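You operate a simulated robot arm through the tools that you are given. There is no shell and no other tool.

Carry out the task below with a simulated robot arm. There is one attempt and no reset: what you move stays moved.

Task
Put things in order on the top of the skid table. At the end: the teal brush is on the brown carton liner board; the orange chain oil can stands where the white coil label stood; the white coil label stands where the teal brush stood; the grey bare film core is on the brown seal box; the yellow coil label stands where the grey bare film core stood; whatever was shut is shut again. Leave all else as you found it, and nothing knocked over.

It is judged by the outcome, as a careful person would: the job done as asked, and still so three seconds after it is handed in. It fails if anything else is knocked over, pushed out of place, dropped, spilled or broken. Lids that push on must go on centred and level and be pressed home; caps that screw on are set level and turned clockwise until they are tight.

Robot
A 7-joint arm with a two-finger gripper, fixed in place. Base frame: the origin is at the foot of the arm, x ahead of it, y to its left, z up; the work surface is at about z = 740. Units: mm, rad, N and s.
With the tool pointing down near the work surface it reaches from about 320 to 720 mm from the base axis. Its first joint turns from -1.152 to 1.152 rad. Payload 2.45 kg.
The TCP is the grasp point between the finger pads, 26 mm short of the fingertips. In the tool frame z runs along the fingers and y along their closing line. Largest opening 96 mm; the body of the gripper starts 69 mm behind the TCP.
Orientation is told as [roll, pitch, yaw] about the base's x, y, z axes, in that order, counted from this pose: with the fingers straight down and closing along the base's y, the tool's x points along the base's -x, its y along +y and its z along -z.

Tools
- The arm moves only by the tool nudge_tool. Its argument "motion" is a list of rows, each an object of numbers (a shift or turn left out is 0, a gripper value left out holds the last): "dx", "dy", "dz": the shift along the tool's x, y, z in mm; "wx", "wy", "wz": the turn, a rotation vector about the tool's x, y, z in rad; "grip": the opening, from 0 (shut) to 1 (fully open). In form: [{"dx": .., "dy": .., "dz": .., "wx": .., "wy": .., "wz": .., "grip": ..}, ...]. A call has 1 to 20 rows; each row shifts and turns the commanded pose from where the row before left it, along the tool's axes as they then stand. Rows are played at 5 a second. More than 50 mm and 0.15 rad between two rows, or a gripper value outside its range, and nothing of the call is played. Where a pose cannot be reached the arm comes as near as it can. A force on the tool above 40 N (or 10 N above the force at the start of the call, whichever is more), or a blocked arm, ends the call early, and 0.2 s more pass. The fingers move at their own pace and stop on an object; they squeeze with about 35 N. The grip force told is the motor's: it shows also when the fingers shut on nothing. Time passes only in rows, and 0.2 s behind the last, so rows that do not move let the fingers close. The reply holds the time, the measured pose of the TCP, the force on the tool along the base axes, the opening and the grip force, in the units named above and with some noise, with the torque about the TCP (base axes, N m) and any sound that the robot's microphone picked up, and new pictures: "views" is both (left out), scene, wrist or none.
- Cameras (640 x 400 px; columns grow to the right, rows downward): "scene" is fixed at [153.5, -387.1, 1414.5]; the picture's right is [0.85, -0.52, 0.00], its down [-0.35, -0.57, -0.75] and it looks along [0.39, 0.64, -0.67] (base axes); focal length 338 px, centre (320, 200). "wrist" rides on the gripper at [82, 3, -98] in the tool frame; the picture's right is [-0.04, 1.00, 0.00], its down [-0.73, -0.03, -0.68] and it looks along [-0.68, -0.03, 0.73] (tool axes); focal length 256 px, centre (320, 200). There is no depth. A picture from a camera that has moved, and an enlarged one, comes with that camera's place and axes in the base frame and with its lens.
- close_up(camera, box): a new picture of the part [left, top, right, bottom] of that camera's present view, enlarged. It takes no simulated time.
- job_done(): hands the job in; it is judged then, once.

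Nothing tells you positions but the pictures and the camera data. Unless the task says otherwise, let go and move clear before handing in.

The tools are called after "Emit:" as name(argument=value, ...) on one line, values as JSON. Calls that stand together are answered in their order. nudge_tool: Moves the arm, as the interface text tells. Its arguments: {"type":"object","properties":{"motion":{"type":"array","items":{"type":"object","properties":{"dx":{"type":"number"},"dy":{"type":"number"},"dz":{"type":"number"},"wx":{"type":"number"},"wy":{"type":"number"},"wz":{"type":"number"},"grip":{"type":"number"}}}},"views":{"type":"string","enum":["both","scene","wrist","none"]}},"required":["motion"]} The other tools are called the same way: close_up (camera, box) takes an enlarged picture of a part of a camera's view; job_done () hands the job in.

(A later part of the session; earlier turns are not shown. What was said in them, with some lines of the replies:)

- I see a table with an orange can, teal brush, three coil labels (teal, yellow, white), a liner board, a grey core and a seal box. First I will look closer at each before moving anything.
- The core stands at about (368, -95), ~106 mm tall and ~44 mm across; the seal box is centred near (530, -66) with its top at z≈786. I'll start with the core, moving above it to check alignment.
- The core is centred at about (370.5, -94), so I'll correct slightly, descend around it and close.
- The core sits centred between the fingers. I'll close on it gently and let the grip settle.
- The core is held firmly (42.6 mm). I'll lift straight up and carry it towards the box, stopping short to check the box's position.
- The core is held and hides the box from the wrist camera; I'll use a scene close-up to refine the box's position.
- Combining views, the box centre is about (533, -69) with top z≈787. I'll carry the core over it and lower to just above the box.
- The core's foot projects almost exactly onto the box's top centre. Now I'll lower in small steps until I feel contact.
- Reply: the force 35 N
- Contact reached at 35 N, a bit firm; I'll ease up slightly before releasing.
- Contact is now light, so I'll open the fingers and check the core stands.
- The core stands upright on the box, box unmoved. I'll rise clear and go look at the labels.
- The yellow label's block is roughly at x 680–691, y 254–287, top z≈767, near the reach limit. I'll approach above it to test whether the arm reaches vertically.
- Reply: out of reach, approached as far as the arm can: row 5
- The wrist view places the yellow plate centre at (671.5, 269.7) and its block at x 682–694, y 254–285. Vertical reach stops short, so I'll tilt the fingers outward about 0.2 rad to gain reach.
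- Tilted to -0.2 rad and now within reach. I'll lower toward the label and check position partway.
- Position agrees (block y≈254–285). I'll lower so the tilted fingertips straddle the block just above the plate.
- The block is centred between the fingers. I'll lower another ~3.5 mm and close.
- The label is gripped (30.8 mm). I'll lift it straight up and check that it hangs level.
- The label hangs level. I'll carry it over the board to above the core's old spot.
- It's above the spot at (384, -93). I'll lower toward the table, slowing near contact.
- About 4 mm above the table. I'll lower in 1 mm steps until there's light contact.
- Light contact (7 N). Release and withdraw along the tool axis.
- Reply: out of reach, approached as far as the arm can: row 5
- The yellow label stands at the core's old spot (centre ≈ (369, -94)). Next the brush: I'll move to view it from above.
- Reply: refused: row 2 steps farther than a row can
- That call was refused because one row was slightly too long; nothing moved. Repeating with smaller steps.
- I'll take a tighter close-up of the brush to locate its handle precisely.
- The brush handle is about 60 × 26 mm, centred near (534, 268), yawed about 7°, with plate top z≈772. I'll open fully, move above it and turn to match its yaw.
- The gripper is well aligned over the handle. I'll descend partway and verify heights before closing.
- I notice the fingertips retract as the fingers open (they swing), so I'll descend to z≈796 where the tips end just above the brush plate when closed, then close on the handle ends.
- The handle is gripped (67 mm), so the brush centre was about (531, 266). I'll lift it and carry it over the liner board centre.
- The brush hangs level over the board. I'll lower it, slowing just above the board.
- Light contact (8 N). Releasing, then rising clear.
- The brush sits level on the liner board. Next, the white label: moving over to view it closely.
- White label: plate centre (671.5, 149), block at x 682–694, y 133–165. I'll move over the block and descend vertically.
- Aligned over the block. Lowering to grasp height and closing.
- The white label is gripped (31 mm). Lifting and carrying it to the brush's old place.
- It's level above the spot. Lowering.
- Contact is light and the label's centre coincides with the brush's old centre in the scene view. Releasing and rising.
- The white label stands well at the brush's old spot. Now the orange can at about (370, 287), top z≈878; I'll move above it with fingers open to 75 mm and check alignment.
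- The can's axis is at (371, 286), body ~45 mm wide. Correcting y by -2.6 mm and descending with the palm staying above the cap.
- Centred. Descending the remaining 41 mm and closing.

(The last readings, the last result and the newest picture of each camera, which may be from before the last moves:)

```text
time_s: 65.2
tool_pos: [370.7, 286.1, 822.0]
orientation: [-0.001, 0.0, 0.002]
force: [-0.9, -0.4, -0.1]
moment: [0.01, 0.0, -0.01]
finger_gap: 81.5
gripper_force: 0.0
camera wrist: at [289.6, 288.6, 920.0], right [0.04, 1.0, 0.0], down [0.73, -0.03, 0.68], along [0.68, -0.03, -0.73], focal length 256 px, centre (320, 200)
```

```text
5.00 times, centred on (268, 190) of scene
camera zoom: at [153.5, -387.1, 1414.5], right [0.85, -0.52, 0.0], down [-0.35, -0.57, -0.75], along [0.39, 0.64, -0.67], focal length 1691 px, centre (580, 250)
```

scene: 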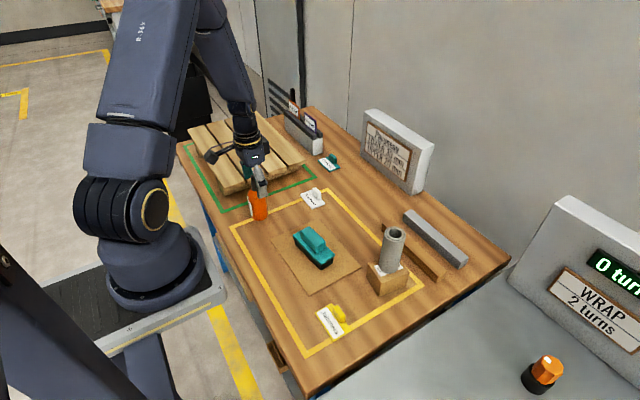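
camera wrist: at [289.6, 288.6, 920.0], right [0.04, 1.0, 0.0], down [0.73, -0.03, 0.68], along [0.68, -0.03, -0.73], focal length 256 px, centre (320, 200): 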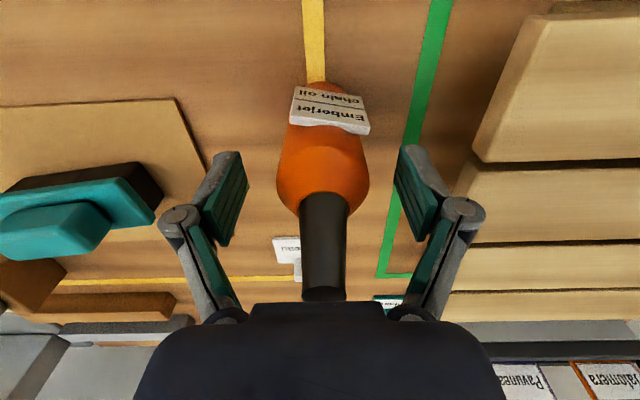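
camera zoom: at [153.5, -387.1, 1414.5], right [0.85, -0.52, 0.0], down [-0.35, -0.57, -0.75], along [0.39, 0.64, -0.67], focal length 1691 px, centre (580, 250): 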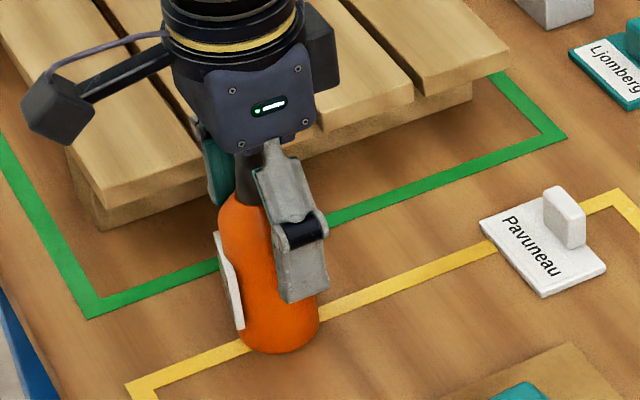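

No contact and well centred; I'll go 4 mm lower for more body contact, then close.

Emit:
nudge_tool(motion=[{"dz": 2}, {"dz": 2}, {}], views="none")

Emit:
nudge_tool(motion=[{"grip": 0.6}, {"grip": 0.5}, {"grip": 0.0}, {}, {}, {}], views="wrist")

Emit:
close_up(camera="scene", box=[220, 150, 316, 230])

```text
time_s: 66.0
tool_pos: [371.9, 285.0, 818.2]
orientation: [0.0, -0.001, 0.001]
force: [-0.3, -0.3, -0.9]
moment: [0.0, 0.01, 0.02]
finger_gap: 81.6
gripper_force: 0.0
```

```text
time_s: 67.4
tool_pos: [370.9, 286.7, 818.3]
orientation: [-0.001, -0.001, 0.001]
force: [-0.7, 0.8, 2.8]
moment: [0.05, -0.01, -0.01]
finger_gap: 44.6
gripper_force: 35.1
camera wrist: at [289.7, 288.4, 916.5], right [0.04, 1.0, 0.0], down [0.73, -0.03, 0.68], along [0.68, -0.03, -0.73], focal length 256 px, centre (320, 200)
```

wrist: 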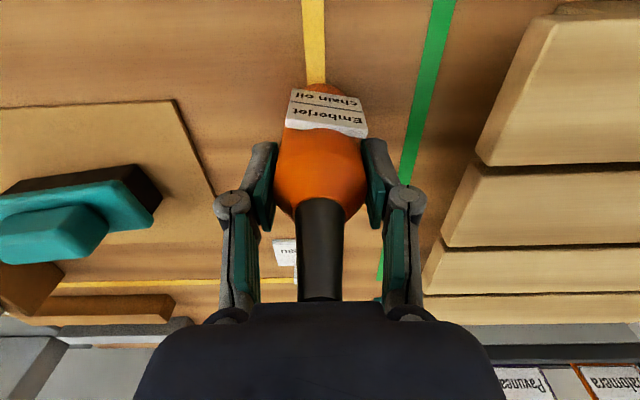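

```text
5.00 times, centred on (268, 190) of scene
camera zoom: at [153.4, -387.1, 1414.5], right [0.85, -0.52, 0.0], down [-0.35, -0.57, -0.75], along [0.39, 0.64, -0.67], focal length 1691 px, centre (580, 250)
```

zoom: 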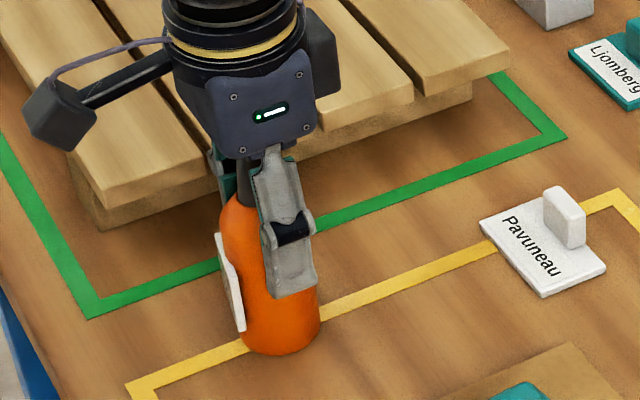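

The can is gripped (44.6 mm). Lifting slowly.

Emit:
nudge_tool(motion=[{"dz": -3}, {"dz": -8}, {"dz": -16}, {"dz": -24}, {"dz": -24}, {"dz": -15}, {}], views="both")

Emit:
close_up(camera="scene", box=[220, 130, 316, 210])

```text
time_s: 69.0
tool_pos: [370.2, 286.6, 909.0]
orientation: [0.0, 0.0, 0.0]
force: [0.2, 0.2, -1.7]
moment: [0.01, 0.01, 0.0]
finger_gap: 44.3
gripper_force: 35.3
camera wrist: at [289.5, 289.0, 1007.3], right [0.04, 1.0, 0.0], down [0.73, -0.03, 0.68], along [0.68, -0.03, -0.73], focal length 256 px, centre (320, 200)
```

scene: 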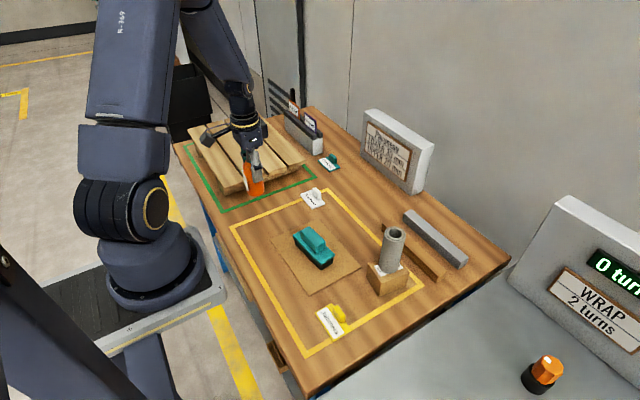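
wrist: 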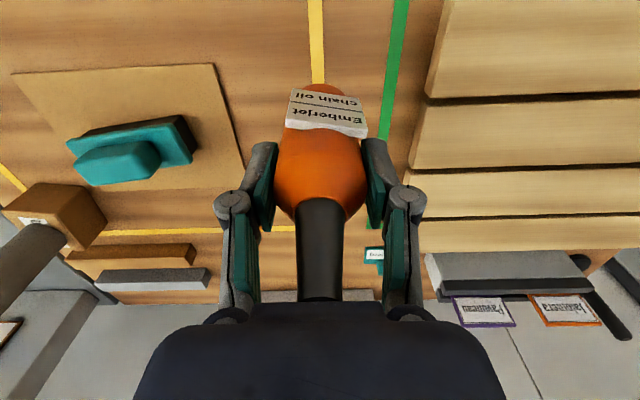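

```text
5.00 times, centred on (268, 170) of scene
camera zoom: at [153.5, -387.1, 1414.5], right [0.85, -0.52, 0.0], down [-0.35, -0.57, -0.75], along [0.39, 0.64, -0.67], focal length 1691 px, centre (580, 350)
```

zoom: 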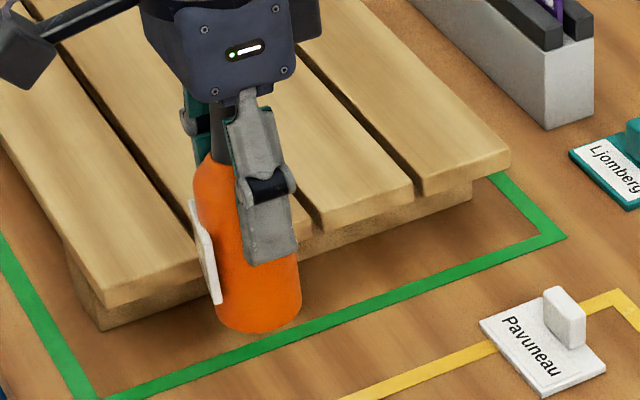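

The can hangs upright. Carrying it to above the white label's old place (671.5, 149).

Emit:
nudge_tool(motion=[{"dx": -8, "dy": -3.65}, {"dx": -16, "dy": -7.3}, {"dx": -26, "dy": -11.9}, {"dx": -32, "dy": -14.6}, {"dx": -34, "dy": -15.5}, {"dx": -34, "dy": -15.5}, {"dx": -34, "dy": -15.5}, {"dx": -34, "dy": -15.5}, {"dx": -32, "dy": -14.6}, {"dx": -26, "dy": -11.9}, {"dx": -16, "dy": -7.3}, {"dx": -9, "dy": -4.1}, {}], views="both")

Emit:
close_up(camera="scene", box=[330, 150, 426, 210])

```text
time_s: 71.8
tool_pos: [672.6, 146.8, 908.1]
orientation: [0.002, 0.002, 0.003]
force: [0.3, -0.5, -1.5]
moment: [0.02, -0.05, 0.01]
finger_gap: 44.5
gripper_force: 34.4
camera wrist: at [590.3, 151.2, 1006.8], right [0.04, 1.0, 0.0], down [0.73, -0.03, 0.68], along [0.68, -0.03, -0.73], focal length 256 px, centre (320, 200)
```

scene: 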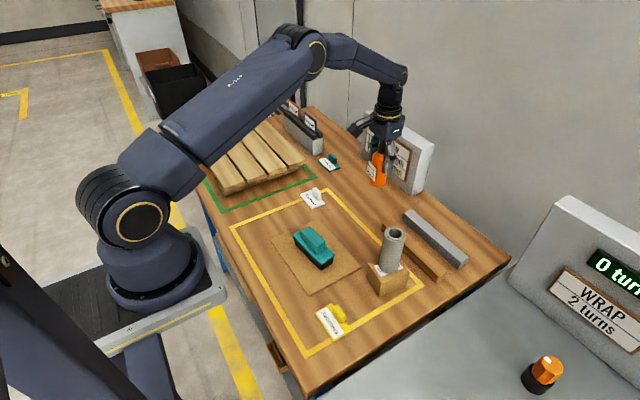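
wrist: 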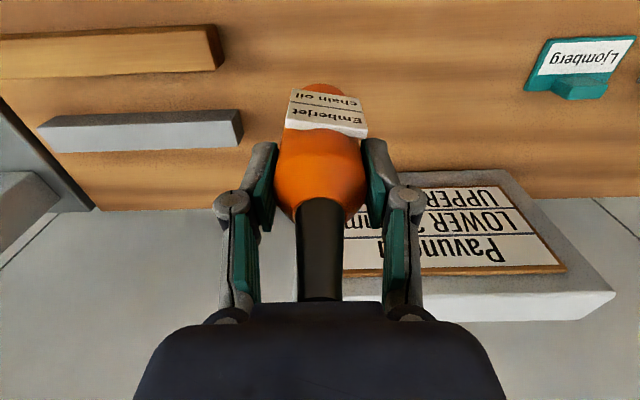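

```text
6.67 times, centred on (378, 180) of scene
camera zoom: at [153.5, -387.1, 1414.5], right [0.85, -0.52, 0.0], down [-0.35, -0.57, -0.75], along [0.39, 0.64, -0.67], focal length 2255 px, centre (-67, 333)
```

zoom: 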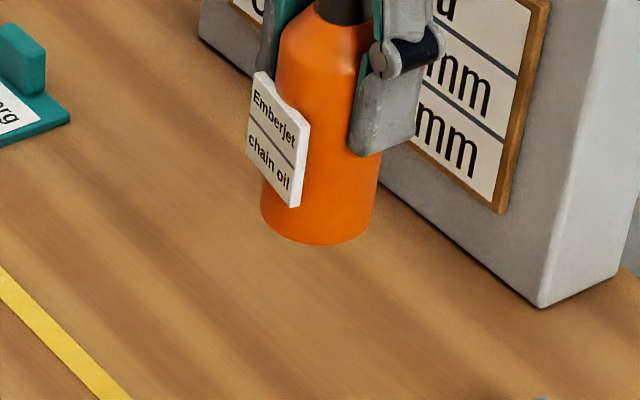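

Over the spot and clear of everything. Lowering to about 8 mm above the table.

Emit:
nudge_tool(motion=[{"dz": 12}, {"dz": 20}, {"dz": 20}, {"dz": 16}, {"dz": 10}, {"dz": 4}, {}], views="none")

Emit:
close_up(camera="scene", box=[330, 165, 426, 225])

```text
time_s: 73.4
tool_pos: [672.4, 149.2, 825.6]
orientation: [-0.001, -0.001, -0.002]
force: [-0.1, -0.7, -2.0]
moment: [0.02, 0.02, -0.05]
finger_gap: 44.7
gripper_force: 35.2
```

```text
6.67 times, centred on (378, 195) of scene
camera zoom: at [153.5, -387.1, 1414.5], right [0.85, -0.52, 0.0], down [-0.35, -0.57, -0.75], along [0.39, 0.64, -0.67], focal length 2255 px, centre (-67, 233)
```

zoom: 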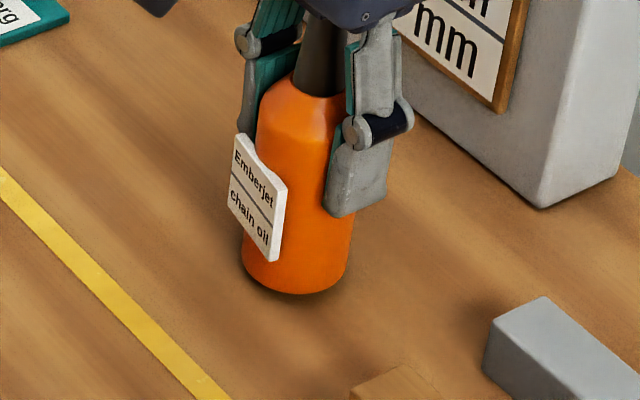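

The can's base lines up with the old label's centre. Lowering the last millimetres gently.

Emit:
nudge_tool(motion=[{"dz": 3}, {"dz": 1.5}, {"dz": 1}, {}], views="none")

Emit:
nudge_tool(motion=[{"dz": 0.6}, {"dz": 0.5}, {}], views="none")

```text
time_s: 74.4
tool_pos: [672.5, 150.5, 819.1]
orientation: [0.002, 0.0, -0.001]
force: [0.3, 0.1, -1.1]
moment: [0.01, -0.01, 0.01]
finger_gap: 44.6
gripper_force: 34.6
```

```text
time_s: 75.2
tool_pos: [670.5, 149.1, 818.7]
orientation: [-0.001, 0.0, 0.0]
force: [-0.8, -0.2, -1.8]
moment: [0.01, -0.03, 0.02]
finger_gap: 44.4
gripper_force: 34.7
```

Emit:
nudge_tool(motion=[{"dz": 0.5}, {"dz": 0.4}, {}], views="none")

```text
time_s: 76.0
tool_pos: [672.5, 148.7, 818.7]
orientation: [0.001, 0.001, 0.0]
force: [-2.8, -0.9, 4.4]
moment: [0.0, 0.16, 0.01]
finger_gap: 44.4
gripper_force: 35.6
```

Contact is light. Opening the fingers.

Emit:
nudge_tool(motion=[{"grip": 0.55}, {"grip": 0.7}, {"grip": 0.85}, {}, {}], views="wrist")

Emit:
close_up(camera="scene", box=[330, 165, 426, 225])

```text
time_s: 77.2
tool_pos: [671.9, 149.3, 817.7]
orientation: [0.001, 0.0, 0.0]
force: [1.5, -0.3, -1.1]
moment: [0.01, -0.01, 0.03]
finger_gap: 81.7
gripper_force: 0.0
camera wrist: at [591.0, 151.7, 916.1], right [0.04, 1.0, 0.0], down [0.73, -0.03, 0.68], along [0.68, -0.03, -0.73], focal length 256 px, centre (320, 200)
```

wrist: 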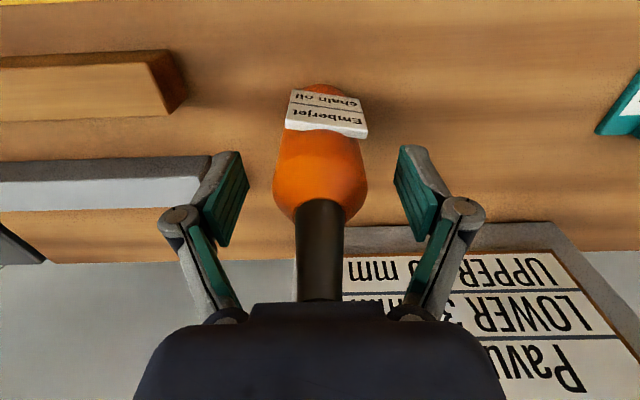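

```text
6.67 times, centred on (378, 195) of scene
camera zoom: at [153.5, -387.1, 1414.5], right [0.85, -0.52, 0.0], down [-0.35, -0.57, -0.75], along [0.39, 0.64, -0.67], focal length 2255 px, centre (-67, 233)
```

zoom: 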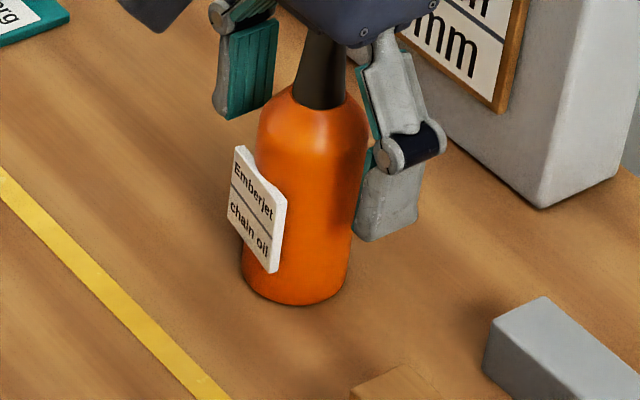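

The can stands upright. Rising straight up, then backing away for a final check.

Emit:
nudge_tool(motion=[{"dz": -6}, {"dz": -15}, {"dz": -30}, {"dz": -40}, {"dz": -40}, {"dx": 15, "dz": -20}, {"dx": 40, "dz": -10}, {"dx": 45}, {"dx": 45, "dy": 5}, {"dx": 45, "dy": 5}, {"dx": 40}, {}], views="both")

Emit:
close_up(camera="scene", box=[220, 130, 440, 267])

Emit:
close_up(camera="scene", box=[270, 210, 470, 335])

```text
time_s: 79.8
tool_pos: [444.1, 160.1, 978.6]
orientation: [0.0, 0.001, 0.001]
force: [-0.9, 0.2, -0.3]
moment: [-0.05, 0.02, -0.01]
finger_gap: 81.6
gripper_force: 0.0
camera wrist: at [361.9, 162.3, 1076.7], right [0.04, 1.0, 0.0], down [0.73, -0.03, 0.68], along [0.68, -0.03, -0.73], focal length 256 px, centre (320, 200)
```

scene: 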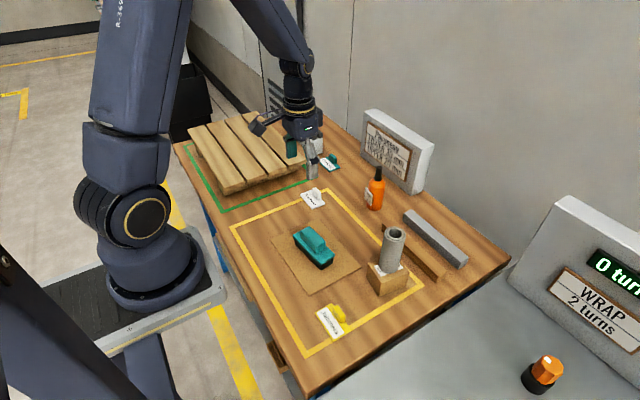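
wrist: 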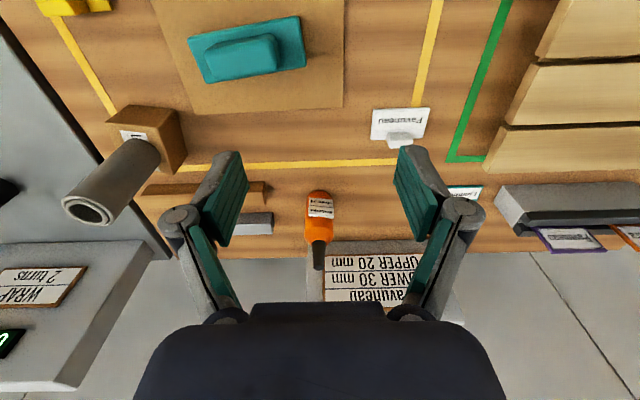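

```text
2.91 times, centred on (330, 198) of scene
camera zoom: at [153.4, -387.1, 1414.5], right [0.85, -0.52, 0.0], down [-0.35, -0.57, -0.75], along [0.39, 0.64, -0.67], focal length 984 px, centre (291, 204)
```

zoom: 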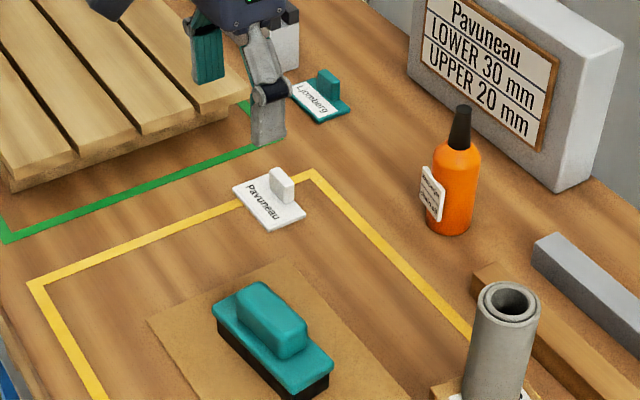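

```text
3.20 times, centred on (370, 272) of scene
camera zoom: at [153.4, -387.1, 1414.5], right [0.85, -0.52, 0.0], down [-0.35, -0.57, -0.75], along [0.39, 0.64, -0.67], focal length 1082 px, centre (160, -32)
```

zoom: 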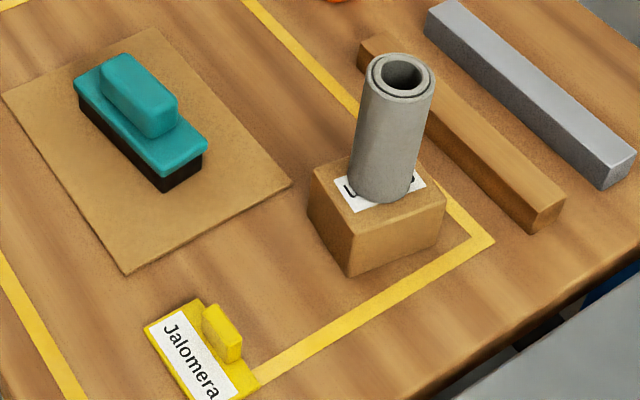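

All five items are where they should be and upright:
- The brush is on the liner board.
- The core is on the seal box.
- The yellow label is at the core's old spot.
- The white label is at the brush's old spot.
- The can is at the white label's old spot.

Nothing was opened and the rest is undisturbed. The arm is clear, so I am handing in.

Emit:
job_done()

```text
The job is handed in.
```

I've handed the job in. In the final camera check all five items stood upright in their new places. No verdict came back with the hand-in.

- **Teal brush:** it is on the brown carton liner board, near the middle.
- **Orange chain oil can:** it stands where the white coil label stood, with its label facing the same way as before.
- **White coil label:** it stands where the teal brush stood.
- **Grey bare film core:** it stands upright, roughly centred on the brown seal box.
- **Yellow coil label:** it stands where the grey core stood.

By comparing camera views, I judged each item to be within a few millimetres of its target. I opened nothing, so nothing needed shutting again. The liner board and seal box had not moved, nothing was knocked over, and the gripper was open and clear at hand-in.
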